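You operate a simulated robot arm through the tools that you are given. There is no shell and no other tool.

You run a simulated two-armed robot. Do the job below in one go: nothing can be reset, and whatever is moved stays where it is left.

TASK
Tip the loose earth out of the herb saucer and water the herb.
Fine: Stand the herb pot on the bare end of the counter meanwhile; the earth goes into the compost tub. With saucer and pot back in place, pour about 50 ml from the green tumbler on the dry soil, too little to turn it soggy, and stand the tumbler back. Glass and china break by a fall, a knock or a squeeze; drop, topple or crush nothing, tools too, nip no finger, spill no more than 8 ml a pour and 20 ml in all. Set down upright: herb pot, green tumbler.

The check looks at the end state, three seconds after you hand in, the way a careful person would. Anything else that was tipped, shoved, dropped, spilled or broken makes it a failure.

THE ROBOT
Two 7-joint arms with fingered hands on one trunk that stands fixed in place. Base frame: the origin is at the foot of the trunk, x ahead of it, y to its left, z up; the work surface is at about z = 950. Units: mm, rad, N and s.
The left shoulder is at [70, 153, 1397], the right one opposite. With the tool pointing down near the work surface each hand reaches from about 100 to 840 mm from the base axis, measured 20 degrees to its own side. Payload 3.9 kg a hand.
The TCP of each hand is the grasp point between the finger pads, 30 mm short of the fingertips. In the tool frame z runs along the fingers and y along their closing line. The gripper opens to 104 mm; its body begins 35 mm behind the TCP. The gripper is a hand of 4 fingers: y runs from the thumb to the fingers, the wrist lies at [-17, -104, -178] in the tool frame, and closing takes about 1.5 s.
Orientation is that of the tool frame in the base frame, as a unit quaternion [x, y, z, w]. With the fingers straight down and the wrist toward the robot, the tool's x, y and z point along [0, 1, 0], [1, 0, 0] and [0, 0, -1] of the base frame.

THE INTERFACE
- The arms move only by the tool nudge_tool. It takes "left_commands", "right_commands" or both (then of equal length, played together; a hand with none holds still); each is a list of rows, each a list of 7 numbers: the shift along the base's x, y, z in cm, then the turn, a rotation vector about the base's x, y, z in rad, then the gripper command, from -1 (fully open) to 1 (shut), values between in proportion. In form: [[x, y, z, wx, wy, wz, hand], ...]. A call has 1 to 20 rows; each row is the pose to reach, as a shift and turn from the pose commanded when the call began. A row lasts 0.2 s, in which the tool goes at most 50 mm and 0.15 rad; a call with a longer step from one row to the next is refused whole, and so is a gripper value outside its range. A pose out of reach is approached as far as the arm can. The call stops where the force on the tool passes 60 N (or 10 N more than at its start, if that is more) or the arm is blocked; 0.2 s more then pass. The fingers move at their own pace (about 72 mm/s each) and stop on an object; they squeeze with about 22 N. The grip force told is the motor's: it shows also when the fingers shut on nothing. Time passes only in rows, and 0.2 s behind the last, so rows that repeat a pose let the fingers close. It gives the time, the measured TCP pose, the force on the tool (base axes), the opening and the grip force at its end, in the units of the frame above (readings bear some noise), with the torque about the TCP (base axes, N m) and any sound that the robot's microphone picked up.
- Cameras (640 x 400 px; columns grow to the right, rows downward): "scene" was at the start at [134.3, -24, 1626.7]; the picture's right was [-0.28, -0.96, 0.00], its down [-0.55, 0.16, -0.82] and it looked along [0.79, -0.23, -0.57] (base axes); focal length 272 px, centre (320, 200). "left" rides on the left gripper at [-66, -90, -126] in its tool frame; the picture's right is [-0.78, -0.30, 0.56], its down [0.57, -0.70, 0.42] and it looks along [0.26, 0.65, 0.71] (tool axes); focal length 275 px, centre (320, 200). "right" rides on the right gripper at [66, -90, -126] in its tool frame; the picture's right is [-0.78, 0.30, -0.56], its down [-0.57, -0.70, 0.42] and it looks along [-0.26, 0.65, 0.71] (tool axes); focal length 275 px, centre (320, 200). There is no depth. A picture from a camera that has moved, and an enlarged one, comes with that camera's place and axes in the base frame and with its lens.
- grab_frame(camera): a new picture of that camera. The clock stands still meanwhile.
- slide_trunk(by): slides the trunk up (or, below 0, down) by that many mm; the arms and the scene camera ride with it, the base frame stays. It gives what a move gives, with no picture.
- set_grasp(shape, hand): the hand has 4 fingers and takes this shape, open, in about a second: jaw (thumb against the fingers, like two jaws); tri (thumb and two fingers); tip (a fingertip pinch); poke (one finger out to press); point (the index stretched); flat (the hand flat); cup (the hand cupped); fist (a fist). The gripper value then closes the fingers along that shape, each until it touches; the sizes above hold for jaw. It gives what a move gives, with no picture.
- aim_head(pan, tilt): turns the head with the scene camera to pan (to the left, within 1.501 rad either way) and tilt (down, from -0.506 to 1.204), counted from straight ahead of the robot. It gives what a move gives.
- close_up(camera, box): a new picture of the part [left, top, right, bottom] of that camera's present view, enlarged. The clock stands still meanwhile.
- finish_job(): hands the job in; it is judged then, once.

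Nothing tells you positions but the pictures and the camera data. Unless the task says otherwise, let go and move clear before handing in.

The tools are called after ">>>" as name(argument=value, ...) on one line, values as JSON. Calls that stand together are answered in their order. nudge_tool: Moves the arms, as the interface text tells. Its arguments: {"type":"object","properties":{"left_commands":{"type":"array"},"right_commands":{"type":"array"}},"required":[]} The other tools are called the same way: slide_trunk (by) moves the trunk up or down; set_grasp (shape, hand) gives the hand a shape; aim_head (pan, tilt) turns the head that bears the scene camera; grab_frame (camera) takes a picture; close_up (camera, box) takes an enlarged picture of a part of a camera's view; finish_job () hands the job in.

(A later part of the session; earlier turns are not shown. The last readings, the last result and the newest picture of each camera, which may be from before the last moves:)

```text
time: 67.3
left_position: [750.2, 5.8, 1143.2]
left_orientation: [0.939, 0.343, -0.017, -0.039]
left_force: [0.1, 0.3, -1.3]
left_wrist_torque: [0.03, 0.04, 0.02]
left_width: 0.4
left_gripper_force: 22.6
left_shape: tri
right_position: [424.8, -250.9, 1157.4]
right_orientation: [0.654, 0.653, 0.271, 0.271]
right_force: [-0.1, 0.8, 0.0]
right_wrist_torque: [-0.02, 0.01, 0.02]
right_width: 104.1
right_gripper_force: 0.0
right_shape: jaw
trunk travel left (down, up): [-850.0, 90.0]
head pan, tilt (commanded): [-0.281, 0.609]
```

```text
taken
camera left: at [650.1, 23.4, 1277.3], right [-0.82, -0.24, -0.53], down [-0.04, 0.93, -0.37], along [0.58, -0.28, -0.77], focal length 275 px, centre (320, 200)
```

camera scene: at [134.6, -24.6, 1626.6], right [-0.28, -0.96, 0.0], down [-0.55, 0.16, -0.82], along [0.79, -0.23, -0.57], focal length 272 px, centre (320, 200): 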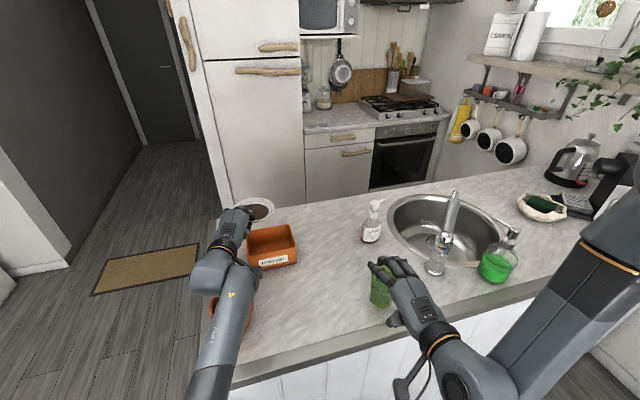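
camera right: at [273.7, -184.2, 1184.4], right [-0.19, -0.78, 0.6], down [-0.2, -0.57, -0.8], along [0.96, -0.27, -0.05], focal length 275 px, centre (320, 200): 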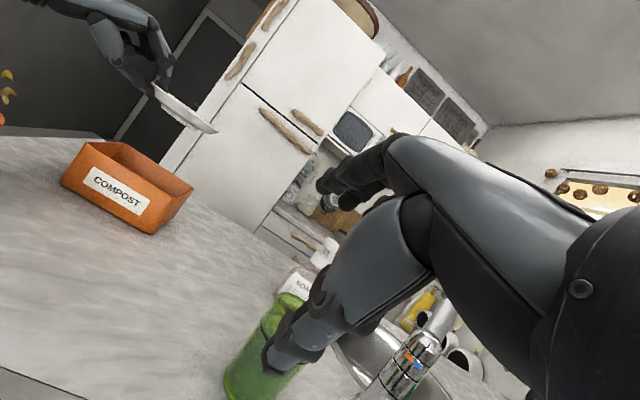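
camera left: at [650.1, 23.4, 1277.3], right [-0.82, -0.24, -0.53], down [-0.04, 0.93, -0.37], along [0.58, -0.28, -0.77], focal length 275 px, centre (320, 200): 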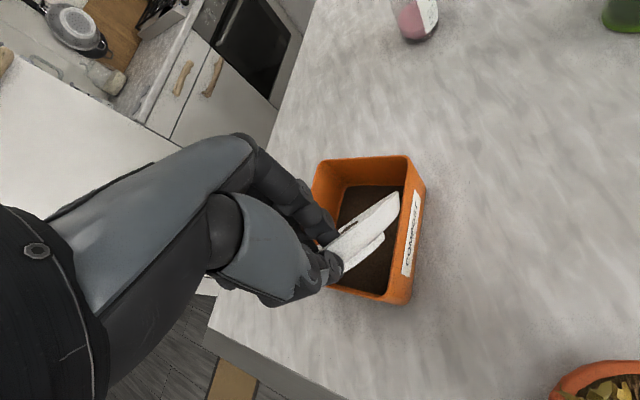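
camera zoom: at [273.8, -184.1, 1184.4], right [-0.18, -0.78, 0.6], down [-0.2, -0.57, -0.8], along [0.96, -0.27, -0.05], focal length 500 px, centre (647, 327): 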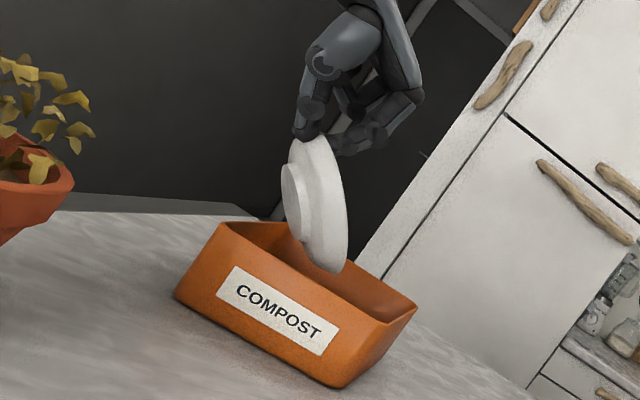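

The stream has ended and the earth lies in the tub. I'll tilt the saucer back partway to look inside for any residue.

>>> nudge_tool(left_commands=[[-0.1, 0.1, 0, -0.067, -0.0561, 0, 1], [-0.2, 0.2, 0, -0.1337, -0.1122, 0, 1], [-0.2, 0.3, 0, -0.2005, -0.1684, 0, 1], [-0.3, 0.4, 0, -0.2674, -0.2245, 0, 1], [-0.3, 0.5, 0, -0.3342, -0.2806, 0, 1], [-0.3, 0.6, 0.5, -0.401, -0.3367, 0, 1], [-0.3, 0.6, 1, -0.468, -0.393, 0, 1], [-0.3, 0.6, 1, -0.468, -0.393, 0, 1]])

>>> close_up(camera="scene", box=[190, 180, 320, 290])

>>> grab_frame(camera="scene")

```text
time: 69.1
left_position: [747.2, 13.4, 1153.5]
left_orientation: [0.907, 0.331, 0.088, 0.246]
left_force: [0.2, 0.6, -2.0]
left_wrist_torque: [0.11, 0.09, 0.01]
left_width: 0.5
left_gripper_force: 21.9
left_shape: tri
right_position: [426.1, -250.0, 1159.4]
right_orientation: [0.654, 0.653, 0.27, 0.271]
right_force: [-0.5, -0.2, 0.4]
right_wrist_torque: [0.0, -0.02, -0.04]
right_width: 103.8
right_gripper_force: 0.0
right_shape: jaw
trunk travel left (down, up): [-850.0, 90.0]
head pan, tilt (commanded): [-0.281, 0.609]
```

```text
3.64 times, centred on (255, 235) of scene
camera zoom: at [134.9, -24.0, 1626.6], right [-0.28, -0.96, 0.0], down [-0.55, 0.16, -0.82], along [0.79, -0.23, -0.57], focal length 989 px, centre (556, 73)
```

zoom: 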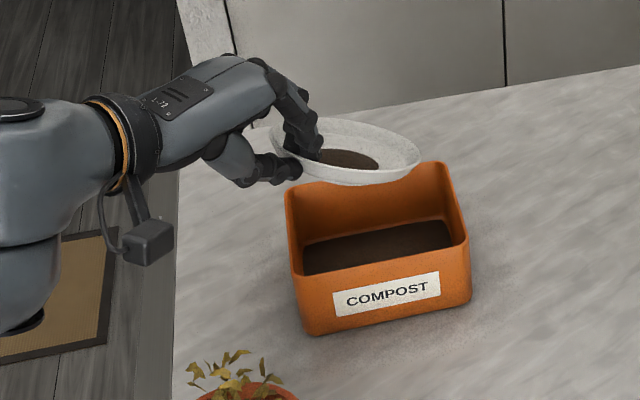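

```text
taken
camera scene: at [134.9, -24.0, 1626.6], right [-0.28, -0.96, 0.0], down [-0.55, 0.16, -0.82], along [0.79, -0.23, -0.57], focal length 272 px, centre (320, 200)
```

scene: 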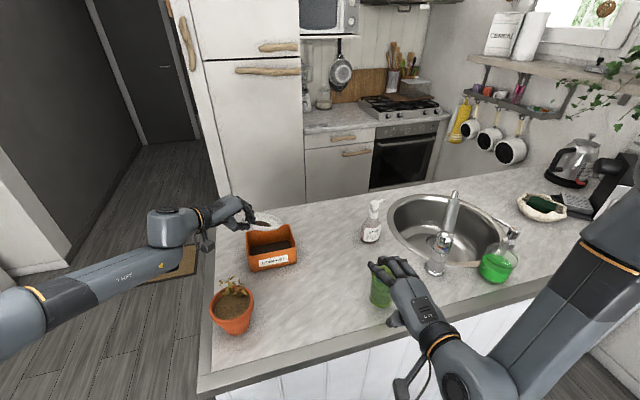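

Some earth remains, so a steeper tip is needed. The arm can't pitch further there, but rolling the saucer sideways from a 45° pitch ends in a comfortable hand pose. First I'll set the 45° pitch over the tub.

>>> nudge_tool(left_commands=[[0.5, -0.4, 0, 0.0669, 0.0561, 0, 1], [1, -0.9, -0.1, 0.1337, 0.1122, 0, 1], [1.6, -1.4, -0.2, 0.2005, 0.1684, 0, 1], [2.1, -1.9, -0.3, 0.2674, 0.2245, 0, 1], [2.1, -1.9, -0.3, 0.2674, 0.2245, 0, 1]])

>>> close_up(camera="scene", box=[190, 180, 320, 290])

```text
time: 70.3
left_position: [767.7, -6.7, 1150.7]
left_orientation: [0.936, 0.34, 0.028, 0.082]
left_force: [-0.7, -0.4, -3.0]
left_wrist_torque: [0.04, 0.06, -0.04]
left_width: 0.4
left_gripper_force: 22.0
left_shape: tri
right_position: [425.2, -250.3, 1156.8]
right_orientation: [0.654, 0.653, 0.271, 0.271]
right_force: [0.1, 1.0, -0.6]
right_wrist_torque: [-0.03, 0.02, 0.03]
right_width: 103.9
right_gripper_force: 0.2
right_shape: jaw
trunk travel left (down, up): [-850.0, 90.0]
head pan, tilt (commanded): [-0.281, 0.609]
```

```text
3.64 times, centred on (255, 235) of scene
camera zoom: at [134.7, -23.8, 1626.6], right [-0.28, -0.96, 0.0], down [-0.55, 0.16, -0.82], along [0.79, -0.23, -0.57], focal length 989 px, centre (556, 73)
```

zoom: 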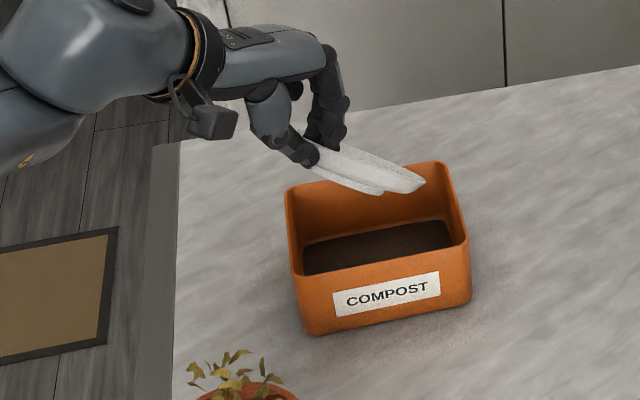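

The saucer is pitched 45° over the tub centre. Now I'll roll it about its own radial line, first by 60°.

>>> nudge_tool(left_commands=[[0, 0.05, 0, -0.0596, 0.071, 0.0926, 1], [0, 0.1, 0, -0.1192, 0.142, 0.1852, 1], [0.05, 0.15, 0, -0.1788, 0.213, 0.2778, 1], [0.05, 0.2, 0, -0.2384, 0.284, 0.3704, 1], [0.1, 0.25, 0, -0.298, 0.355, 0.463, 1], [0.1, 0.3, 0, -0.3576, 0.426, 0.5556, 1], [0.1, 0.3, 0, -0.4172, 0.497, 0.6482, 1], [0.1, 0.3, 0, -0.4768, 0.568, 0.7408, 1], [0.1, 0.3, 0, -0.4768, 0.568, 0.7408, 1]])

>>> close_up(camera="scene", box=[190, 180, 320, 290])

>>> close_up(camera="right", box=[20, 20, 260, 240])

```text
time: 72.3
left_position: [769.6, -3.6, 1150.7]
left_orientation: [0.677, 0.656, -0.278, 0.183]
left_force: [0.3, -0.5, -1.8]
left_wrist_torque: [0.06, 0.05, 0.01]
left_width: 0.4
left_gripper_force: 21.8
left_shape: tri
right_position: [425.4, -249.2, 1157.6]
right_orientation: [0.654, 0.653, 0.272, 0.27]
right_force: [0.7, 0.3, -0.6]
right_wrist_torque: [-0.02, -0.02, 0.02]
right_width: 103.8
right_gripper_force: 0.0
right_shape: jaw
trunk travel left (down, up): [-850.0, 90.0]
head pan, tilt (commanded): [-0.281, 0.609]
```

```text
3.64 times, centred on (255, 235) of scene
camera zoom: at [134.9, -23.9, 1626.6], right [-0.28, -0.96, 0.0], down [-0.55, 0.16, -0.82], along [0.79, -0.23, -0.57], focal length 989 px, centre (556, 73)
```

zoom: 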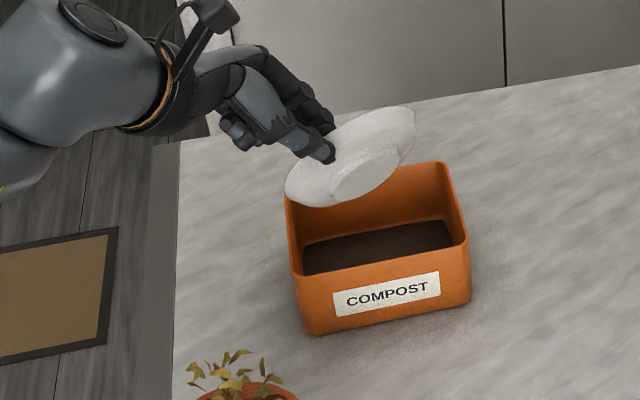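

```text
1.82 times, centred on (140, 130) of right
camera zoom: at [273.8, -184.0, 1184.4], right [-0.18, -0.78, 0.6], down [-0.2, -0.57, -0.8], along [0.96, -0.27, -0.05], focal length 500 px, centre (647, 327)
```

zoom: 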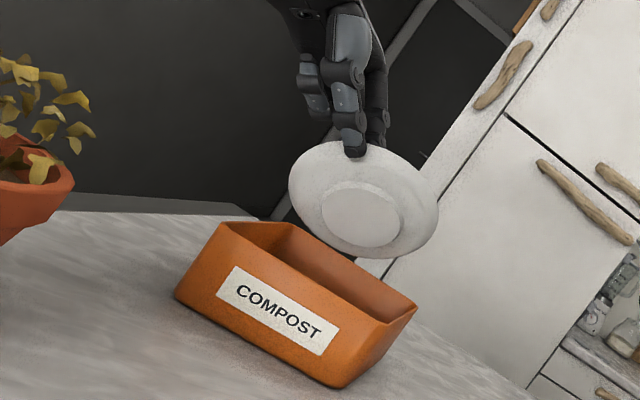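

The roll works and the hold is steady; the open face now turns away toward the far left. I'll roll a further 45° so the saucer goes past vertical.

>>> nudge_tool(left_commands=[[0, 0, 0, -0.0596, 0.071, 0.0926, 1], [0, 0, 0, -0.1192, 0.142, 0.1852, 1], [0, 0, 0, -0.1788, 0.213, 0.2778, 1], [0, 0, 0, -0.2384, 0.284, 0.3704, 1], [0, 0, 0, -0.298, 0.355, 0.463, 1], [0, 0, 0, -0.3576, 0.426, 0.5556, 1], [0, 0, 0, -0.3576, 0.426, 0.5556, 1], [0, 0, 0, -0.3576, 0.426, 0.5556, 1]])

>>> close_up(camera="scene", box=[190, 180, 320, 290])

>>> close_up(camera="right", box=[20, 20, 260, 240])

>>> grab_frame(camera="left")

```text
time: 74.1
left_position: [750.8, -2.5, 1147.7]
left_orientation: [0.361, 0.777, -0.461, 0.23]
left_force: [-0.6, -0.5, -1.9]
left_wrist_torque: [0.08, 0.07, -0.01]
left_width: 0.6
left_gripper_force: 21.4
left_shape: tri
left hand out of reach, approached as far as the arm can: row 5, 6, 7, 8
right_position: [425.5, -249.6, 1157.6]
right_orientation: [0.653, 0.654, 0.271, 0.27]
right_force: [0.7, -0.2, -0.7]
right_wrist_torque: [0.03, -0.02, 0.0]
right_width: 104.1
right_gripper_force: 0.1
right_shape: jaw
trunk travel left (down, up): [-850.0, 90.0]
head pan, tilt (commanded): [-0.281, 0.609]
```

```text
3.64 times, centred on (255, 235) of scene
camera zoom: at [134.9, -23.7, 1626.6], right [-0.28, -0.96, 0.0], down [-0.55, 0.16, -0.82], along [0.79, -0.23, -0.57], focal length 989 px, centre (556, 73)
```

zoom: 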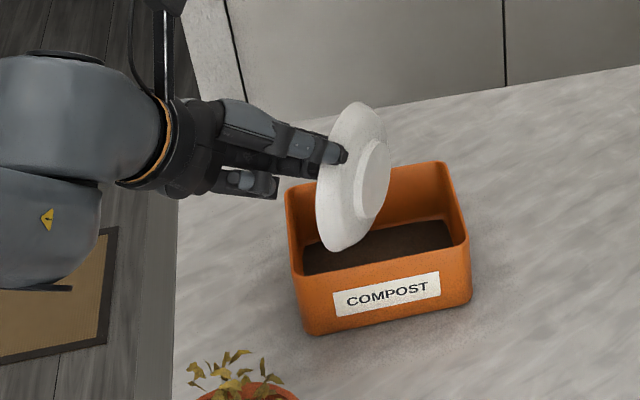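

```text
1.82 times, centred on (140, 130) of right
camera zoom: at [273.9, -183.9, 1184.5], right [-0.18, -0.78, 0.6], down [-0.2, -0.57, -0.8], along [0.96, -0.27, -0.05], focal length 500 px, centre (647, 327)
```

zoom: 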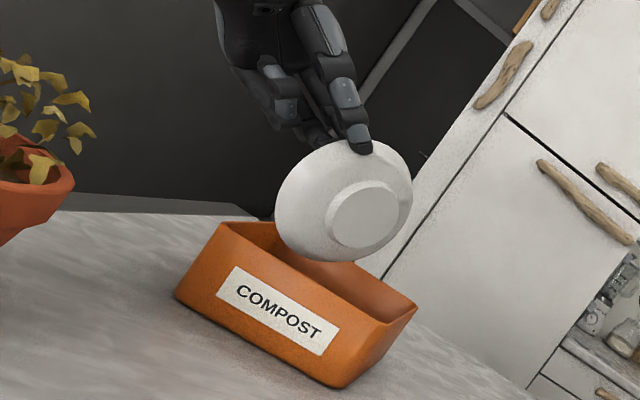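

```text
taken
camera left: at [720.1, 57.5, 1300.6], right [0.28, -0.85, 0.44], down [-0.89, -0.4, -0.21], along [0.35, -0.33, -0.88], focal length 275 px, centre (320, 200)
```

left: 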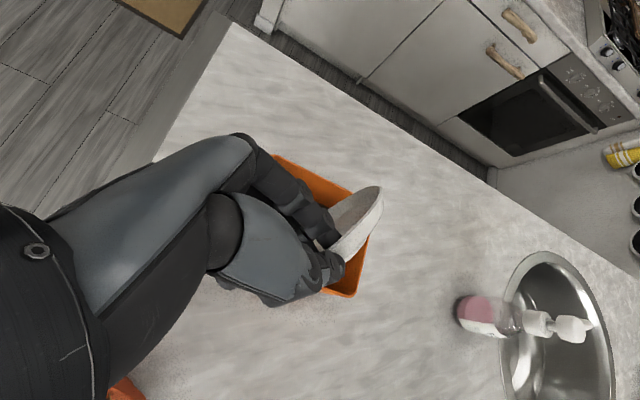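

The saucer is about 10° past vertical with its lowest edge inside the tub. I'll check the interior and the counter around the tub.

>>> close_up(camera="left", box=[270, 150, 420, 310])

>>> close_up(camera="scene", box=[230, 210, 330, 285])

```text
2.50 times, centred on (345, 230) of left
camera zoom: at [720.1, 57.5, 1300.6], right [0.28, -0.85, 0.44], down [-0.89, -0.4, -0.21], along [0.35, -0.33, -0.88], focal length 688 px, centre (258, 125)
```

zoom: 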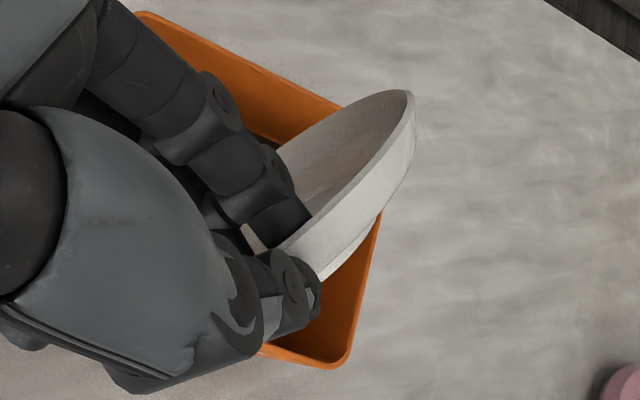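

```text
5.33 times, centred on (280, 248) of scene
camera zoom: at [134.9, -23.7, 1626.6], right [-0.28, -0.96, 0.0], down [-0.55, 0.16, -0.82], along [0.79, -0.23, -0.57], focal length 1450 px, centre (533, -53)
```

zoom: 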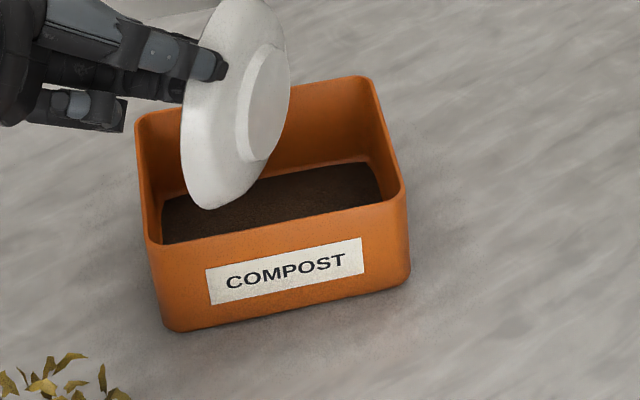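

The saucer's inside is clean and the counter around the tub is unspoiled. I'll roll it back the way it came.

>>> nudge_tool(left_commands=[[0, 0, 0, 0.0595, -0.0709, -0.0926, 1], [0, 0, 0, 0.119, -0.1418, -0.1851, 1], [0, 0, 0, 0.1786, -0.2127, -0.2777, 1], [0, 0, 0, 0.2381, -0.2836, -0.3703, 1], [0, 0, 0, 0.2976, -0.3545, -0.4628, 1], [0, 0, 0, 0.3571, -0.4254, -0.5554, 1], [0, 0, 0, 0.4166, -0.4963, -0.648, 1], [0, -0.05, 0, 0.4762, -0.5672, -0.7405, 1], [0, -0.1, 0, 0.5357, -0.6381, -0.8331, 1], [0, -0.15, 0, 0.5952, -0.709, -0.9256, 1], [-0.05, -0.2, 0, 0.6547, -0.7799, -1.0182, 1], [-0.1, -0.3, 0, 0.7143, -0.8508, -1.1108, 1], [-0.1, -0.3, 0, 0.7738, -0.9218, -1.2033, 1], [-0.1, -0.3, 0, 0.8333, -0.9927, -1.2959, 1], [-0.1, -0.3, 0, 0.8333, -0.9927, -1.2959, 1]])

>>> close_up(camera="scene", box=[190, 180, 320, 290])

```text
time: 77.3
left_position: [750.0, -5.1, 1146.4]
left_orientation: [0.936, 0.341, 0.027, 0.084]
left_force: [0.1, 0.2, -2.4]
left_wrist_torque: [0.05, 0.04, -0.01]
left_width: 0.7
left_gripper_force: 22.0
left_shape: tri
right_position: [426.2, -250.1, 1158.1]
right_orientation: [0.654, 0.653, 0.271, 0.27]
right_force: [-0.6, -0.5, -0.4]
right_wrist_torque: [0.02, -0.02, 0.0]
right_width: 103.8
right_gripper_force: 0.0
right_shape: jaw
trunk travel left (down, up): [-850.0, 90.0]
head pan, tilt (commanded): [-0.281, 0.609]
```

```text
3.64 times, centred on (255, 235) of scene
camera zoom: at [134.8, -24.0, 1626.6], right [-0.28, -0.96, 0.0], down [-0.55, 0.16, -0.82], along [0.79, -0.23, -0.57], focal length 989 px, centre (556, 73)
```

zoom: 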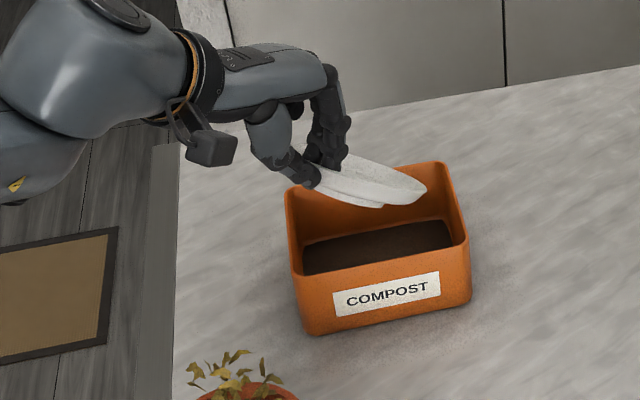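

Back at the 45° pitch. Now I'll level the saucer, raise it a little and inspect the inside.

>>> nudge_tool(left_commands=[[0, 0, 0.2, -0.0752, -0.0631, 0, 1], [0, 0.1, 0.4, -0.1504, -0.1263, 0, 1], [0, 0.2, 0.6, -0.2256, -0.1894, 0, 1], [0, 0.4, 0.8, -0.3008, -0.2525, 0, 1], [0, 0.6, 1, -0.376, -0.3156, 0, 1], [0, 0.9, 1.3, -0.4512, -0.3788, 0, 1], [0, 1.2, 1.6, -0.5264, -0.4419, 0, 1], [0, 1.5, 1.9, -0.6016, -0.505, 0, 1], [0, 1.5, 1.9, -0.6016, -0.505, 0, 1]])

>>> close_up(camera="scene", box=[190, 180, 320, 290])

```text
time: 79.3
left_position: [750.6, 11.1, 1165.9]
left_orientation: [0.833, 0.303, 0.156, 0.436]
left_force: [-0.3, -0.2, -2.9]
left_wrist_torque: [0.14, 0.16, -0.03]
left_width: 0.3
left_gripper_force: 21.8
left_shape: tri
right_position: [425.9, -250.6, 1157.3]
right_orientation: [0.654, 0.652, 0.271, 0.271]
right_force: [-1.2, 0.0, 0.3]
right_wrist_torque: [0.02, 0.01, 0.01]
right_width: 103.9
right_gripper_force: 0.0
right_shape: jaw
trunk travel left (down, up): [-850.0, 90.0]
head pan, tilt (commanded): [-0.281, 0.609]
```

```text
3.64 times, centred on (255, 235) of scene
camera zoom: at [134.9, -24.1, 1626.6], right [-0.28, -0.96, 0.0], down [-0.55, 0.16, -0.82], along [0.79, -0.23, -0.57], focal length 989 px, centre (556, 73)
```

zoom: 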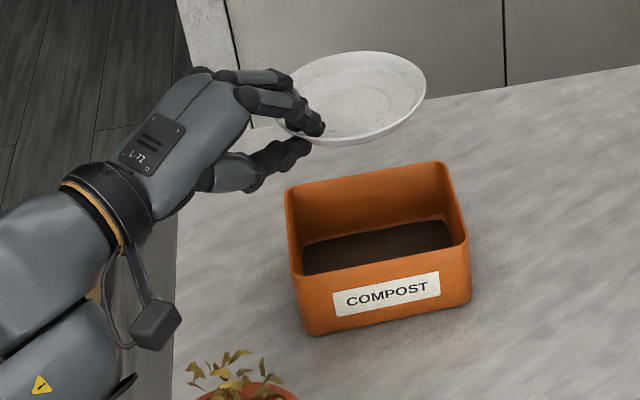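

The saucer is empty and clean. I'll carry it back over its old place at a safe height.

>>> nudge_tool(left_commands=[[-0.7, -0.3, 0.5, 0, 0, 0, 1], [-2.2, -1.1, 1, 0, 0, 0, 1], [-4.3, -2.1, 1.5, 0, 0, 0, 1], [-6.9, -3.4, 1.5, 0, 0, 0, 1], [-9.5, -4.6, 1.5, 0, 0, 0, 1], [-12.1, -5.9, 1.5, 0, 0, 0, 1], [-14.7, -7.1, 1.5, 0, 0, 0, 1], [-17.3, -8.4, 1.5, 0, 0, 0, 1], [-19.4, -9.4, 1, 0, 0, 0, 1], [-20.9, -10.1, 0, 0, 0, 0, 1], [-21.7, -10.5, -1, 0, 0, 0, 1], [-21.7, -10.5, -2, 0, 0, 0, 1], [-21.7, -10.5, -2, 0, 0, 0, 1]])

>>> grab_frame(camera="scene")

>>> grab_frame(camera="right")

```text
time: 82.1
left_position: [533.8, -94.1, 1144.4]
left_orientation: [0.833, 0.303, 0.156, 0.436]
left_force: [0.2, -1.0, -1.8]
left_wrist_torque: [0.13, 0.1, 0.0]
left_width: 0.6
left_gripper_force: 22.0
left_shape: tri
right_position: [425.0, -250.7, 1157.4]
right_orientation: [0.653, 0.653, 0.271, 0.271]
right_force: [-0.2, -0.3, 0.4]
right_wrist_torque: [0.0, -0.01, 0.02]
right_width: 104.0
right_gripper_force: 0.1
right_shape: jaw
trunk travel left (down, up): [-850.0, 90.0]
head pan, tilt (commanded): [-0.281, 0.609]
```

```text
taken
camera scene: at [134.7, -24.0, 1626.6], right [-0.28, -0.96, 0.0], down [-0.55, 0.16, -0.82], along [0.79, -0.23, -0.57], focal length 272 px, centre (320, 200)
```

scene: 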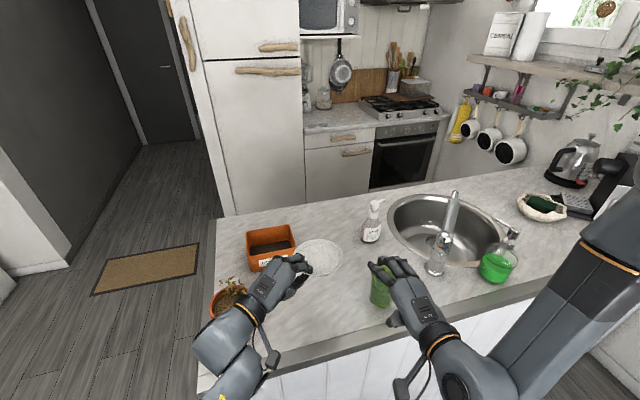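

```text
taken
camera right: at [273.7, -184.1, 1184.5], right [-0.18, -0.78, 0.6], down [-0.2, -0.57, -0.8], along [0.96, -0.27, -0.05], focal length 275 px, centre (320, 200)
```

right: 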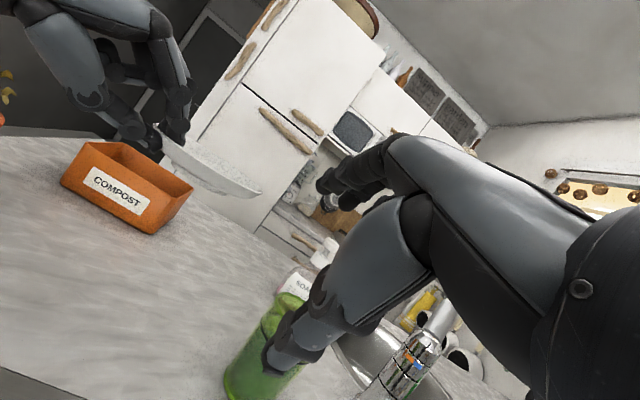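

Over its place and level. I'll lower it to about 8 mm above the counter.

>>> nudge_tool(left_commands=[[0, 0, -0.7, 0, 0, 0, 1], [0, 0, -2, 0, 0, 0, 1], [0, 0, -4, 0, 0, 0, 1], [0, 0, -6, 0, 0, 0, 1], [0, 0, -8, 0, 0, 0, 1], [0, 0, -10, 0, 0, 0, 1], [0, 0, -12, 0, 0, 0, 1], [0, 0, -13.5, 0, 0, 0, 1], [0, 0, -14.7, 0, 0, 0, 1], [0, 0, -15.3, 0, 0, 0, 1], [0, 0, -15.3, 0, 0, 0, 1]])

>>> close_up(camera="right", box=[0, 200, 200, 340])

>>> close_up(camera="left", box=[270, 170, 470, 330])

>>> close_up(camera="scene", box=[250, 270, 360, 345])

```text
time: 84.5
left_position: [533.8, -95.5, 993.0]
left_orientation: [0.833, 0.303, 0.155, 0.435]
left_force: [0.0, 0.5, -2.8]
left_wrist_torque: [0.16, 0.1, -0.03]
left_width: 0.0
left_gripper_force: 22.2
left_shape: tri
right_position: [426.2, -250.0, 1157.7]
right_orientation: [0.653, 0.653, 0.271, 0.27]
right_force: [0.2, -1.0, -0.2]
right_wrist_torque: [0.01, -0.01, 0.0]
right_width: 103.8
right_gripper_force: 0.1
right_shape: jaw
trunk travel left (down, up): [-850.0, 90.0]
head pan, tilt (commanded): [-0.281, 0.609]
```

```text
2.86 times, centred on (100, 270) of right
camera zoom: at [273.6, -184.1, 1184.5], right [-0.19, -0.78, 0.6], down [-0.2, -0.57, -0.8], along [0.96, -0.27, -0.05], focal length 786 px, centre (949, 0)
```

zoom: 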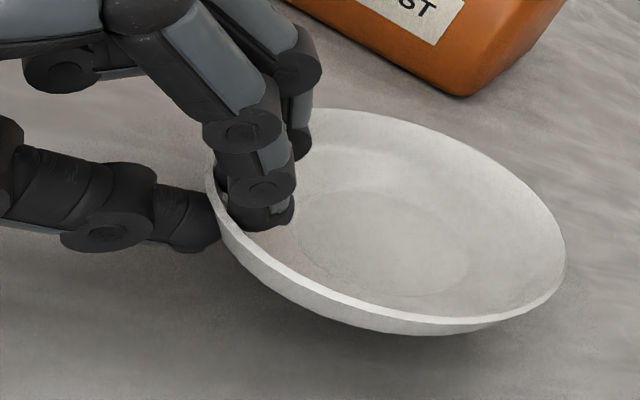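

```text
2.50 times, centred on (370, 250) of left
camera zoom: at [384.2, -19.4, 991.8], right [-0.41, -0.72, -0.56], down [0.4, 0.4, -0.82], along [0.82, -0.56, 0.12], focal length 688 px, centre (195, 75)
```

zoom: 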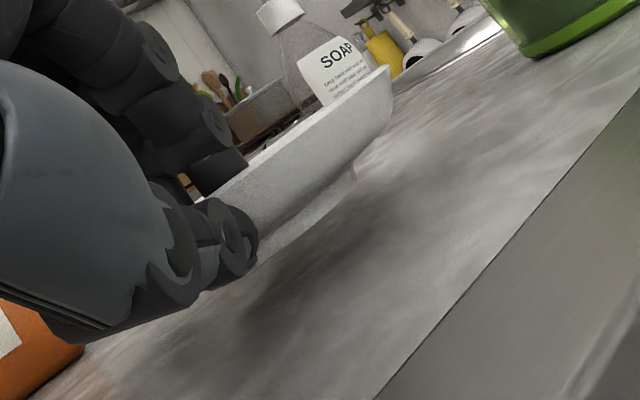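

```text
5.33 times, centred on (305, 308) of scene
camera zoom: at [134.6, -24.1, 1626.6], right [-0.28, -0.96, 0.0], down [-0.55, 0.16, -0.82], along [0.79, -0.23, -0.57], focal length 1450 px, centre (400, -373)
```

zoom: 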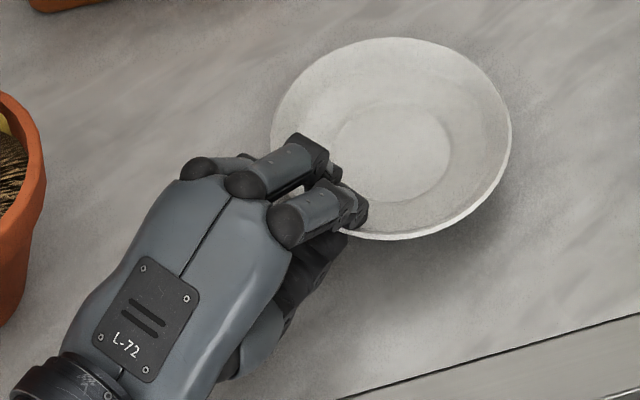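

The empty saucer hovers just above its place. I'll lower it in small steps, watching the force.

>>> nudge_tool(left_commands=[[0, 0, -0.2, 0, 0, 0, 1], [0, 0, -0.4, 0, 0, 0, 1], [0, 0, -0.6, 0, 0, 0, 1], [0, 0, -0.6, 0, 0, 0, 1]])

>>> close_up(camera="left", box=[270, 170, 470, 330])

```text
time: 85.5
left_position: [532.2, -95.8, 986.4]
left_orientation: [0.833, 0.304, 0.157, 0.435]
left_force: [-0.1, 0.4, -2.0]
left_wrist_torque: [0.12, 0.11, -0.03]
left_width: 0.4
left_gripper_force: 22.2
left_shape: tri
right_position: [426.0, -249.7, 1158.8]
right_orientation: [0.653, 0.654, 0.271, 0.27]
right_force: [-1.1, 0.0, -0.8]
right_wrist_torque: [-0.02, -0.01, -0.02]
right_width: 103.8
right_gripper_force: 0.0
right_shape: jaw
trunk travel left (down, up): [-850.0, 90.0]
head pan, tilt (commanded): [-0.281, 0.609]
```

```text
2.50 times, centred on (370, 250) of left
camera zoom: at [383.6, -19.0, 985.7], right [-0.41, -0.72, -0.56], down [0.4, 0.4, -0.82], along [0.82, -0.56, 0.12], focal length 688 px, centre (195, 75)
```

zoom: 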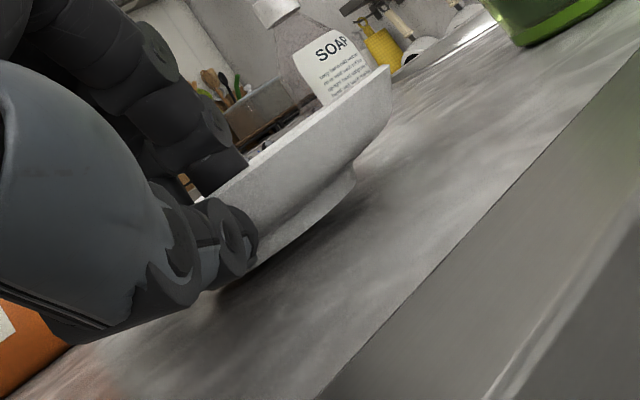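

>>> nudge_tool(left_commands=[[0, 0, -0.1, 0, 0, 0, 1], [0, 0, -0.2, 0, 0, 0, 1], [0, 0, -0.3, 0, 0, 0, 1], [0, 0, -0.3, 0, 0, 0, 1]])

>>> close_up(camera="left", box=[270, 170, 470, 330])

```text
time: 86.5
left_position: [532.2, -95.7, 983.9]
left_orientation: [0.833, 0.303, 0.156, 0.436]
left_force: [-0.6, -0.2, -0.5]
left_wrist_torque: [0.08, 0.08, 0.01]
left_width: 0.5
left_gripper_force: 22.0
left_shape: tri
right_position: [425.5, -251.0, 1157.2]
right_orientation: [0.654, 0.653, 0.271, 0.271]
right_force: [-0.5, 0.6, -0.2]
right_wrist_torque: [-0.05, -0.03, 0.02]
right_width: 103.9
right_gripper_force: 0.1
right_shape: jaw
trunk travel left (down, up): [-850.0, 90.0]
head pan, tilt (commanded): [-0.281, 0.609]
```

```text
2.50 times, centred on (370, 250) of left
camera zoom: at [383.8, -19.0, 981.9], right [-0.41, -0.72, -0.56], down [0.4, 0.4, -0.82], along [0.82, -0.56, 0.12], focal length 688 px, centre (195, 75)
```

zoom: 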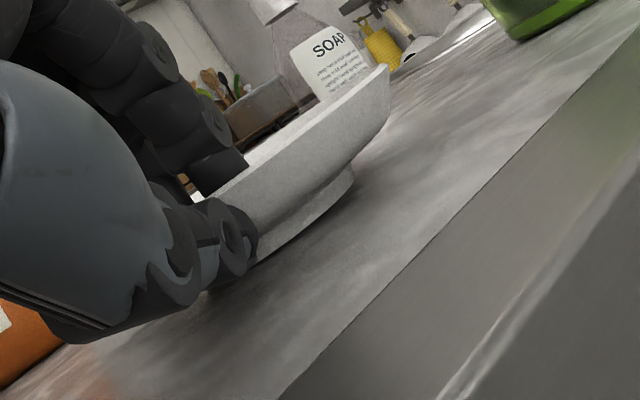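

It's touching down. I'll lower one more millimetre, then open slightly while rising so the thumb neither lifts the rim nor presses the counter.

>>> nudge_tool(left_commands=[[0, 0, -0.1, 0, 0, 0, 1], [0, 0, -0.1, 0, 0, 0, 1], [0, 0, -0.02, 0, 0, 0, 0.96], [0, 0, 0.06, 0, 0, 0, 0.92], [-0.03, 0.04, 0.14, 0, 0, 0, 0.88], [-0.06, 0.08, 0.22, 0, 0, 0, 0.84], [-0.1, 0.12, 0.3, 0, 0, 0, 0.8], [-0.1, 0.12, 0.3, 0, 0, 0, 0.8]])

>>> close_up(camera="left", box=[270, 170, 470, 330])

>>> close_up(camera="right", box=[0, 200, 200, 340])

```text
time: 88.3
left_position: [530.9, -93.7, 986.3]
left_orientation: [0.833, 0.303, 0.156, 0.436]
left_force: [0.7, 0.4, -0.5]
left_wrist_torque: [-0.03, 0.0, -0.01]
left_width: 10.1
left_gripper_force: 0.1
left_shape: tri
right_position: [425.7, -250.6, 1157.6]
right_orientation: [0.653, 0.653, 0.271, 0.27]
right_force: [-0.5, 0.0, -0.3]
right_wrist_torque: [0.01, 0.0, 0.02]
right_width: 104.0
right_gripper_force: 0.0
right_shape: jaw
trunk travel left (down, up): [-850.0, 90.0]
head pan, tilt (commanded): [-0.281, 0.609]
```

```text
2.50 times, centred on (370, 250) of left
camera zoom: at [381.9, -18.5, 985.3], right [-0.41, -0.72, -0.56], down [0.4, 0.4, -0.82], along [0.82, -0.56, 0.12], focal length 688 px, centre (195, 75)
```

zoom: 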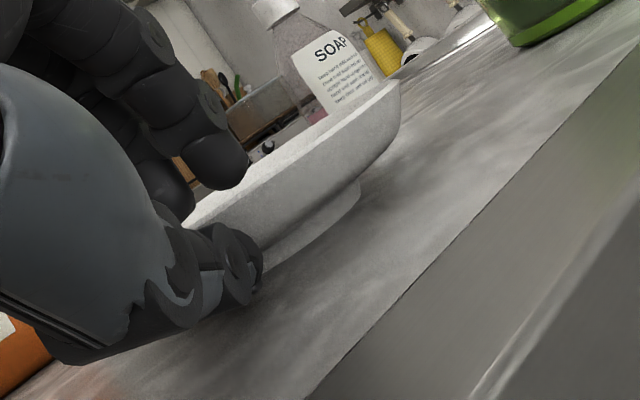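

```text
2.86 times, centred on (100, 270) of right
camera zoom: at [273.4, -184.1, 1184.5], right [-0.19, -0.78, 0.6], down [-0.2, -0.57, -0.8], along [0.96, -0.27, -0.05], focal length 786 px, centre (949, 0)
```

zoom: 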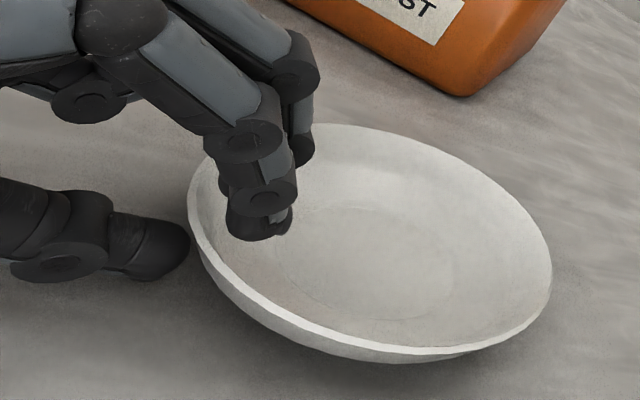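

The saucer stands flat in its place and the fingers are free. I'll widen a little and withdraw outward, then up.

>>> nudge_tool(left_commands=[[-0.1, 0.12, 0.2, 0, 0, 0, 0.72], [-0.3, 0.35, 0.4, 0, 0, 0, 0.64], [-0.8, 0.95, 0.5, 0, 0, 0, 0.6], [-1.6, 1.9, 0.6, 0, 0, 0, 0.6], [-2.8, 3.3, 0.8, 0, 0, 0, 0.6], [-4.2, 5, 1.5, 0, 0, 0, 0.6], [-5.2, 6.2, 4, 0, 0, 0, 0.6], [-5.5, 6.6, 7.5, 0, 0, 0, 0.6], [-5.5, 6.6, 11.5, 0, 0, 0, 0.6], [-5.5, 6.6, 15.5, 0, 0, 0, 0.6], [-5.5, 6.6, 19.5, 0, 0, 0, 0.6], [-5.5, 6.6, 22, 0, 0, 0, 0.6]])

>>> close_up(camera="scene", box=[190, 220, 430, 370])

>>> close_up(camera="right", box=[0, 200, 200, 340])

```text
time: 90.9
left_position: [476.6, -29.5, 1205.9]
left_orientation: [0.834, 0.303, 0.154, 0.435]
left_force: [-1.0, 0.0, 0.6]
left_wrist_torque: [0.01, 0.03, -0.02]
left_width: 20.4
left_gripper_force: 0.1
left_shape: tri
right_position: [426.1, -250.6, 1157.9]
right_orientation: [0.654, 0.652, 0.271, 0.271]
right_force: [-0.8, -0.6, -0.6]
right_wrist_torque: [-0.02, 0.02, -0.02]
right_width: 103.6
right_gripper_force: 0.1
right_shape: jaw
trunk travel left (down, up): [-850.0, 90.0]
head pan, tilt (commanded): [-0.281, 0.609]
```

```text
2.67 times, centred on (310, 295) of scene
camera zoom: at [134.4, -23.9, 1626.6], right [-0.28, -0.96, 0.0], down [-0.55, 0.16, -0.82], along [0.79, -0.23, -0.57], focal length 725 px, centre (347, -53)
```

zoom: 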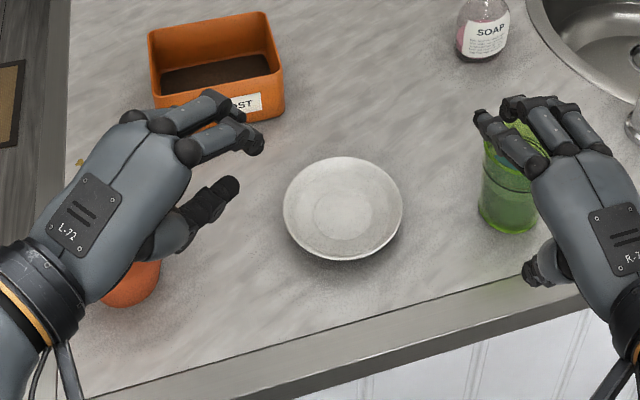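

```text
2.86 times, centred on (100, 270) of right
camera zoom: at [273.5, -184.0, 1184.5], right [-0.19, -0.78, 0.6], down [-0.2, -0.57, -0.8], along [0.96, -0.27, -0.05], focal length 786 px, centre (949, 0)
```

zoom: 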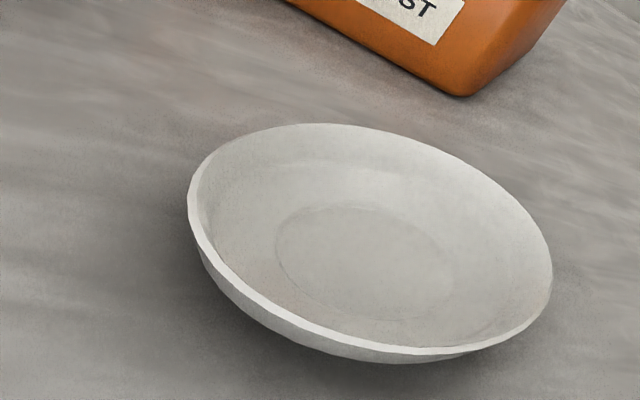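

The saucer is back and everything is undisturbed. Now I'll swing the left hand back over to the left of the herb pot in the pose that gripped it before, opening the fingers.

>>> nudge_tool(left_commands=[[0, 1, 1, -0.0402, 0.0853, 0.0148, 0.6], [0, 3, 1.5, -0.0804, 0.1706, 0.0295, 0.6], [0.3, 5, 1.5, -0.1206, 0.2558, 0.0443, 0.6], [0.8, 7, 1.5, -0.1608, 0.3411, 0.059, 0.6], [1.5, 9, 1.5, -0.201, 0.4264, 0.0738, 0.4], [2.3, 11, 1.5, -0.2412, 0.5117, 0.0885, 0.2], [3.1, 13, 1.5, -0.2814, 0.597, 0.1033, 0], [4, 15, 1.5, -0.3215, 0.6822, 0.118, -0.2], [5, 17, 1.5, -0.3617, 0.7675, 0.1328, -0.4], [6, 19, 1.5, -0.4019, 0.8528, 0.1475, -0.6], [7, 21, 1.5, -0.4421, 0.9381, 0.1623, -0.8], [8, 23, 1.5, -0.4823, 1.0233, 0.177, -1], [9.2, 25, 1.5, -0.5225, 1.1086, 0.1918, -1], [10.3, 27, 1.5, -0.5627, 1.1939, 0.2065, -1], [10.3, 27, 1.5, -0.5627, 1.1939, 0.2065, -1]])

>>> grab_frame(camera="left")

>>> grab_frame(camera="scene")

```text
time: 94.1
left_position: [579.3, 242.9, 1222.5]
left_orientation: [0.598, 0.598, -0.377, 0.377]
left_force: [-0.1, 0.0, -1.0]
left_wrist_torque: [0.05, -0.01, -0.01]
left_width: 103.7
left_gripper_force: 0.0
left_shape: tri
right_position: [425.4, -251.6, 1159.0]
right_orientation: [0.653, 0.653, 0.271, 0.27]
right_force: [-0.6, 0.2, 0.3]
right_wrist_torque: [0.02, 0.03, 0.01]
right_width: 103.9
right_gripper_force: 0.2
right_shape: jaw
trunk travel left (down, up): [-850.0, 90.0]
head pan, tilt (commanded): [-0.281, 0.609]
```

```text
taken
camera left: at [489.9, 326.5, 1335.6], right [-0.29, -0.84, 0.46], down [-0.7, -0.14, -0.7], along [0.65, -0.53, -0.55], focal length 275 px, centre (320, 200)
```

left: 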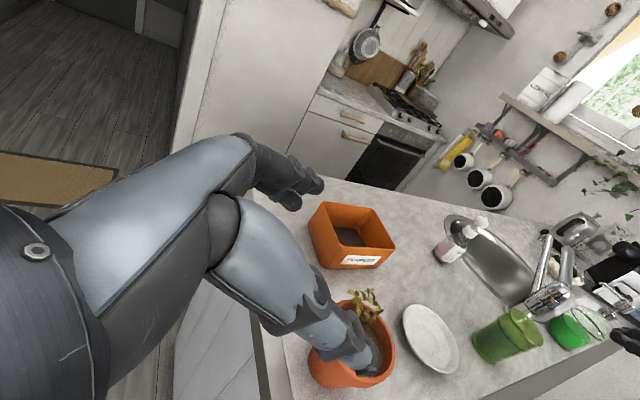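

```text
taken
camera scene: at [133.9, -23.9, 1626.7], right [-0.28, -0.96, 0.0], down [-0.55, 0.16, -0.82], along [0.79, -0.23, -0.57], focal length 272 px, centre (320, 200)
```

scene: 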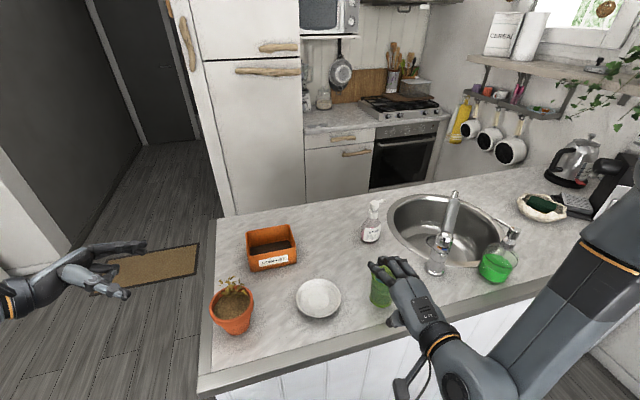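

Good. I'll lower the hand beside the counter's end to the earlier grasp height.

>>> nudge_tool(left_commands=[[0.05, 0, -3, 0, 0, 0, -1], [0.1, 0, -7, 0, 0, 0, -1], [0.15, 0, -11, 0, 0, 0, -1], [0.2, 0, -15, 0, 0, 0, -1], [0.2, 0, -19, 0, 0, 0, -1], [0.2, 0, -21.6, 0, 0, 0, -1], [0.2, 0, -22.3, 0, 0, 0, -1], [0.2, 0, -22.3, 0, 0, 0, -1]])

>>> grab_frame(camera="left")

>>> close_up(camera="scene", box=[140, 250, 300, 350])

```text
time: 95.9
left_position: [581.1, 240.4, 998.0]
left_orientation: [0.598, 0.599, -0.377, 0.377]
left_force: [0.8, -0.1, -1.0]
left_wrist_torque: [-0.01, 0.04, -0.01]
left_width: 103.7
left_gripper_force: 0.0
left_shape: tri
right_position: [425.4, -249.7, 1157.7]
right_orientation: [0.653, 0.653, 0.271, 0.27]
right_force: [0.2, 0.1, -0.7]
right_wrist_torque: [0.01, -0.02, -0.02]
right_width: 103.8
right_gripper_force: 0.1
right_shape: jaw
trunk travel left (down, up): [-850.0, 90.0]
head pan, tilt (commanded): [-0.281, 0.609]
```

```text
taken
camera left: at [491.7, 325.4, 1111.4], right [-0.29, -0.84, 0.46], down [-0.7, -0.14, -0.7], along [0.65, -0.53, -0.55], focal length 275 px, centre (320, 200)
```

left: 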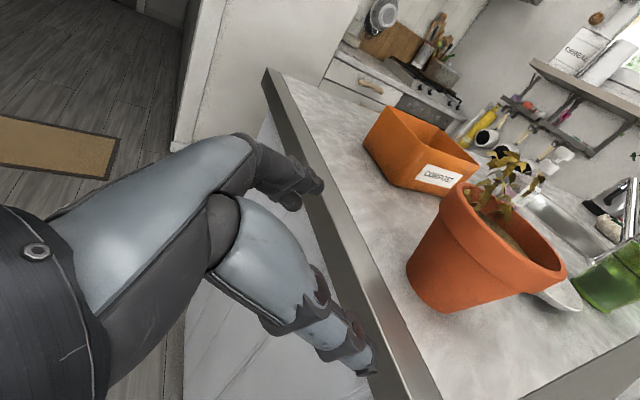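

```text
4.00 times, centred on (220, 300) of scene
camera zoom: at [134.3, -23.8, 1626.7], right [-0.28, -0.96, 0.0], down [-0.55, 0.16, -0.82], along [0.79, -0.23, -0.57], focal length 1088 px, centre (720, -200)
```

zoom: 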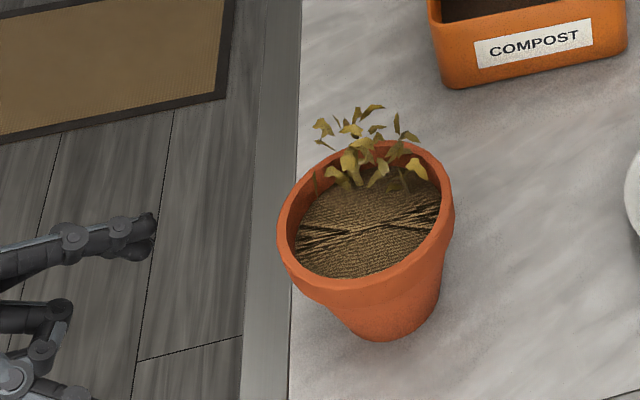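

The hand is aligned. I'll raise it 3 mm for a slightly higher grip, then slide in around the pot under its lip.

>>> nudge_tool(left_commands=[[0, -2, 0.3, 0, 0, 0, -1], [0, -5, 0.35, 0, 0, 0, -1], [0, -8, 0.35, 0, 0, 0, -1], [0, -10.5, 0.35, 0, 0, 0, -1], [0, -12.5, 0.35, 0, 0, 0, -1], [0, -14, 0.35, 0, 0, 0, -1], [0, -14.8, 0.35, 0, 0, 0, -1], [0, -14.8, 0.35, 0, 0, 0, -1]])

>>> close_up(camera="scene", box=[140, 250, 300, 350])

>>> grab_frame(camera="left")

```text
time: 97.7
left_position: [581.4, 95.0, 1003.1]
left_orientation: [0.598, 0.598, -0.377, 0.377]
left_force: [0.1, 1.6, 0.0]
left_wrist_torque: [-0.03, 0.04, 0.07]
left_width: 103.9
left_gripper_force: 0.1
left_shape: tri
right_position: [425.5, -249.8, 1158.8]
right_orientation: [0.653, 0.653, 0.271, 0.271]
right_force: [0.7, 0.1, -0.2]
right_wrist_torque: [0.0, 0.0, -0.02]
right_width: 104.1
right_gripper_force: 0.1
right_shape: jaw
trunk travel left (down, up): [-850.0, 90.0]
head pan, tilt (commanded): [-0.281, 0.609]
```

```text
4.00 times, centred on (220, 300) of scene
camera zoom: at [134.4, -23.4, 1626.7], right [-0.28, -0.96, 0.0], down [-0.55, 0.16, -0.82], along [0.79, -0.23, -0.57], focal length 1088 px, centre (720, -200)
```

zoom: 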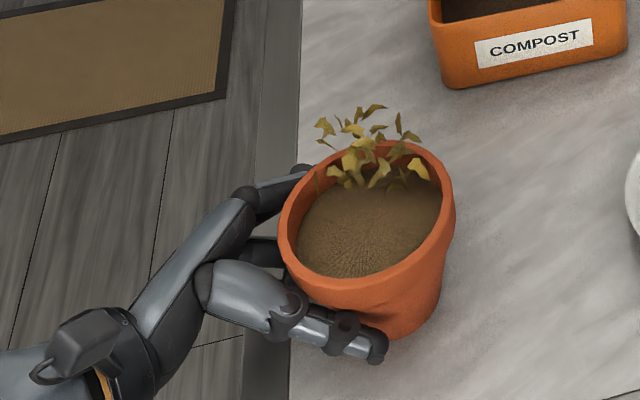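

```text
taken
camera left: at [492.0, 179.3, 1116.3], right [-0.29, -0.84, 0.46], down [-0.7, -0.14, -0.7], along [0.65, -0.53, -0.55], focal length 275 px, centre (320, 200)
```

left: 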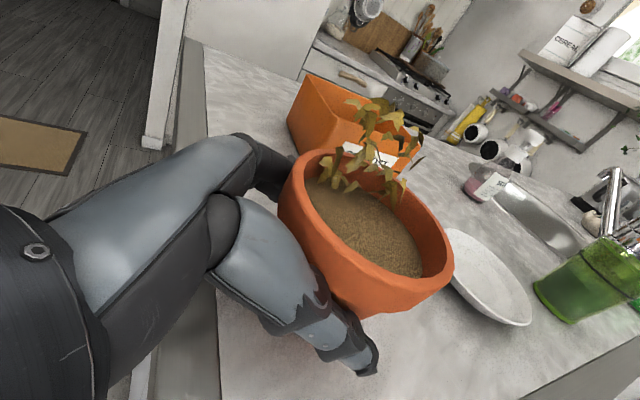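

There is light contact again at 24 mm depth. I'll lower 2 mm and ease in 3 mm more, then close gently.

>>> nudge_tool(left_commands=[[0, 0.1, -0.1, 0, 0, 0, -1], [0, 0, -0.2, 0, 0, 0, -1], [0, -0.15, -0.2, 0, 0, 0, -1], [0, -0.35, -0.2, 0, 0, 0, -1], [0, -0.35, -0.2, 0, 0, 0, -0.8], [0, -0.35, -0.2, 0, 0, 0, -0.65], [0, -0.35, -0.2, 0, 0, 0, -0.5], [0, -0.35, -0.2, 0, 0, 0, -0.3], [0, -0.35, -0.2, 0, 0, 0, 0], [0, -0.35, -0.2, 0, 0, 0, 0]])

>>> close_up(camera="scene", box=[140, 250, 300, 350])

```text
time: 99.9
left_position: [581.6, 90.8, 999.8]
left_orientation: [0.597, 0.6, -0.377, 0.377]
left_force: [-1.2, -1.5, -0.3]
left_wrist_torque: [0.04, 0.02, -0.01]
left_width: 73.8
left_gripper_force: 21.3
left_shape: tri
right_position: [425.4, -249.6, 1158.0]
right_orientation: [0.654, 0.653, 0.271, 0.27]
right_force: [0.0, 0.2, 0.2]
right_wrist_torque: [-0.02, 0.0, -0.01]
right_width: 103.8
right_gripper_force: 0.0
right_shape: jaw
trunk travel left (down, up): [-850.0, 90.0]
head pan, tilt (commanded): [-0.281, 0.609]
```

```text
4.00 times, centred on (220, 300) of scene
camera zoom: at [134.4, -23.9, 1626.6], right [-0.28, -0.96, 0.0], down [-0.55, 0.16, -0.82], along [0.79, -0.23, -0.57], focal length 1088 px, centre (720, -200)
```

zoom: 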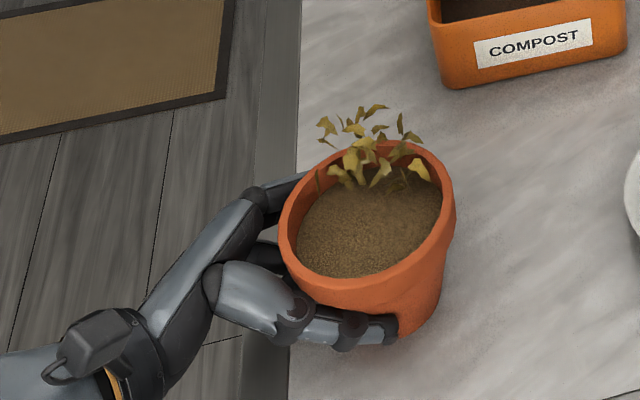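

The fingers closed at 74 mm, a fuller hold than before. I'll lift 12 mm and check.

>>> nudge_tool(left_commands=[[0, 0, 0.1, 0, 0, 0, 0], [0, 0, 0.3, 0, 0, 0, 0], [0, 0, 0.6, 0, 0, 0, 0], [0, 0, 0.9, 0, 0, 0, 0], [0, 0, 1.2, 0, 0, 0, 0], [0, 0, 1.2, 0, 0, 0, 0]])

>>> close_up(camera="scene", box=[140, 250, 300, 350])

>>> grab_frame(camera="right")

```text
time: 101.3
left_position: [581.8, 91.2, 1012.4]
left_orientation: [0.598, 0.599, -0.377, 0.376]
left_force: [0.3, -0.1, -3.1]
left_wrist_torque: [0.08, 0.05, 0.01]
left_width: 73.6
left_gripper_force: 22.5
left_shape: tri
right_position: [425.2, -249.8, 1158.1]
right_orientation: [0.653, 0.653, 0.271, 0.27]
right_force: [-0.4, -0.4, 0.3]
right_wrist_torque: [0.02, -0.02, -0.01]
right_width: 103.7
right_gripper_force: 0.0
right_shape: jaw
trunk travel left (down, up): [-850.0, 90.0]
head pan, tilt (commanded): [-0.281, 0.609]
```

```text
4.00 times, centred on (220, 300) of scene
camera zoom: at [135.0, -23.8, 1626.6], right [-0.28, -0.96, 0.0], down [-0.55, 0.16, -0.82], along [0.79, -0.23, -0.57], focal length 1088 px, centre (720, -200)
```

zoom: 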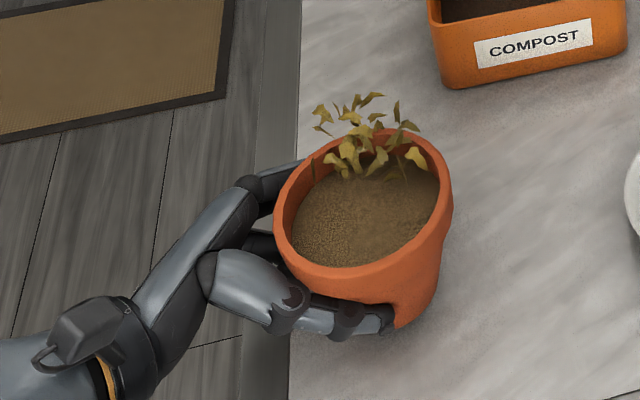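

```text
taken
camera right: at [273.9, -184.0, 1184.4], right [-0.18, -0.78, 0.6], down [-0.2, -0.57, -0.8], along [0.96, -0.27, -0.05], focal length 275 px, centre (320, 200)
```

right: 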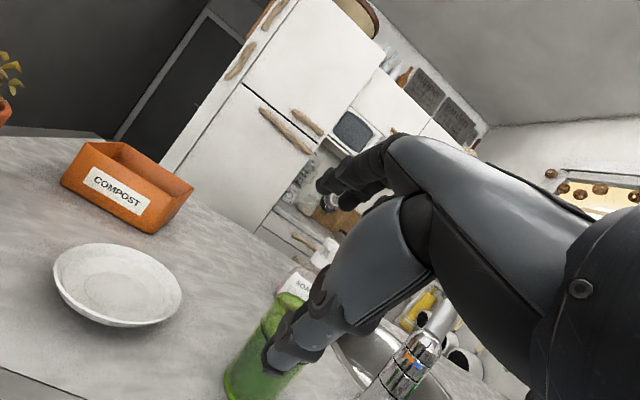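

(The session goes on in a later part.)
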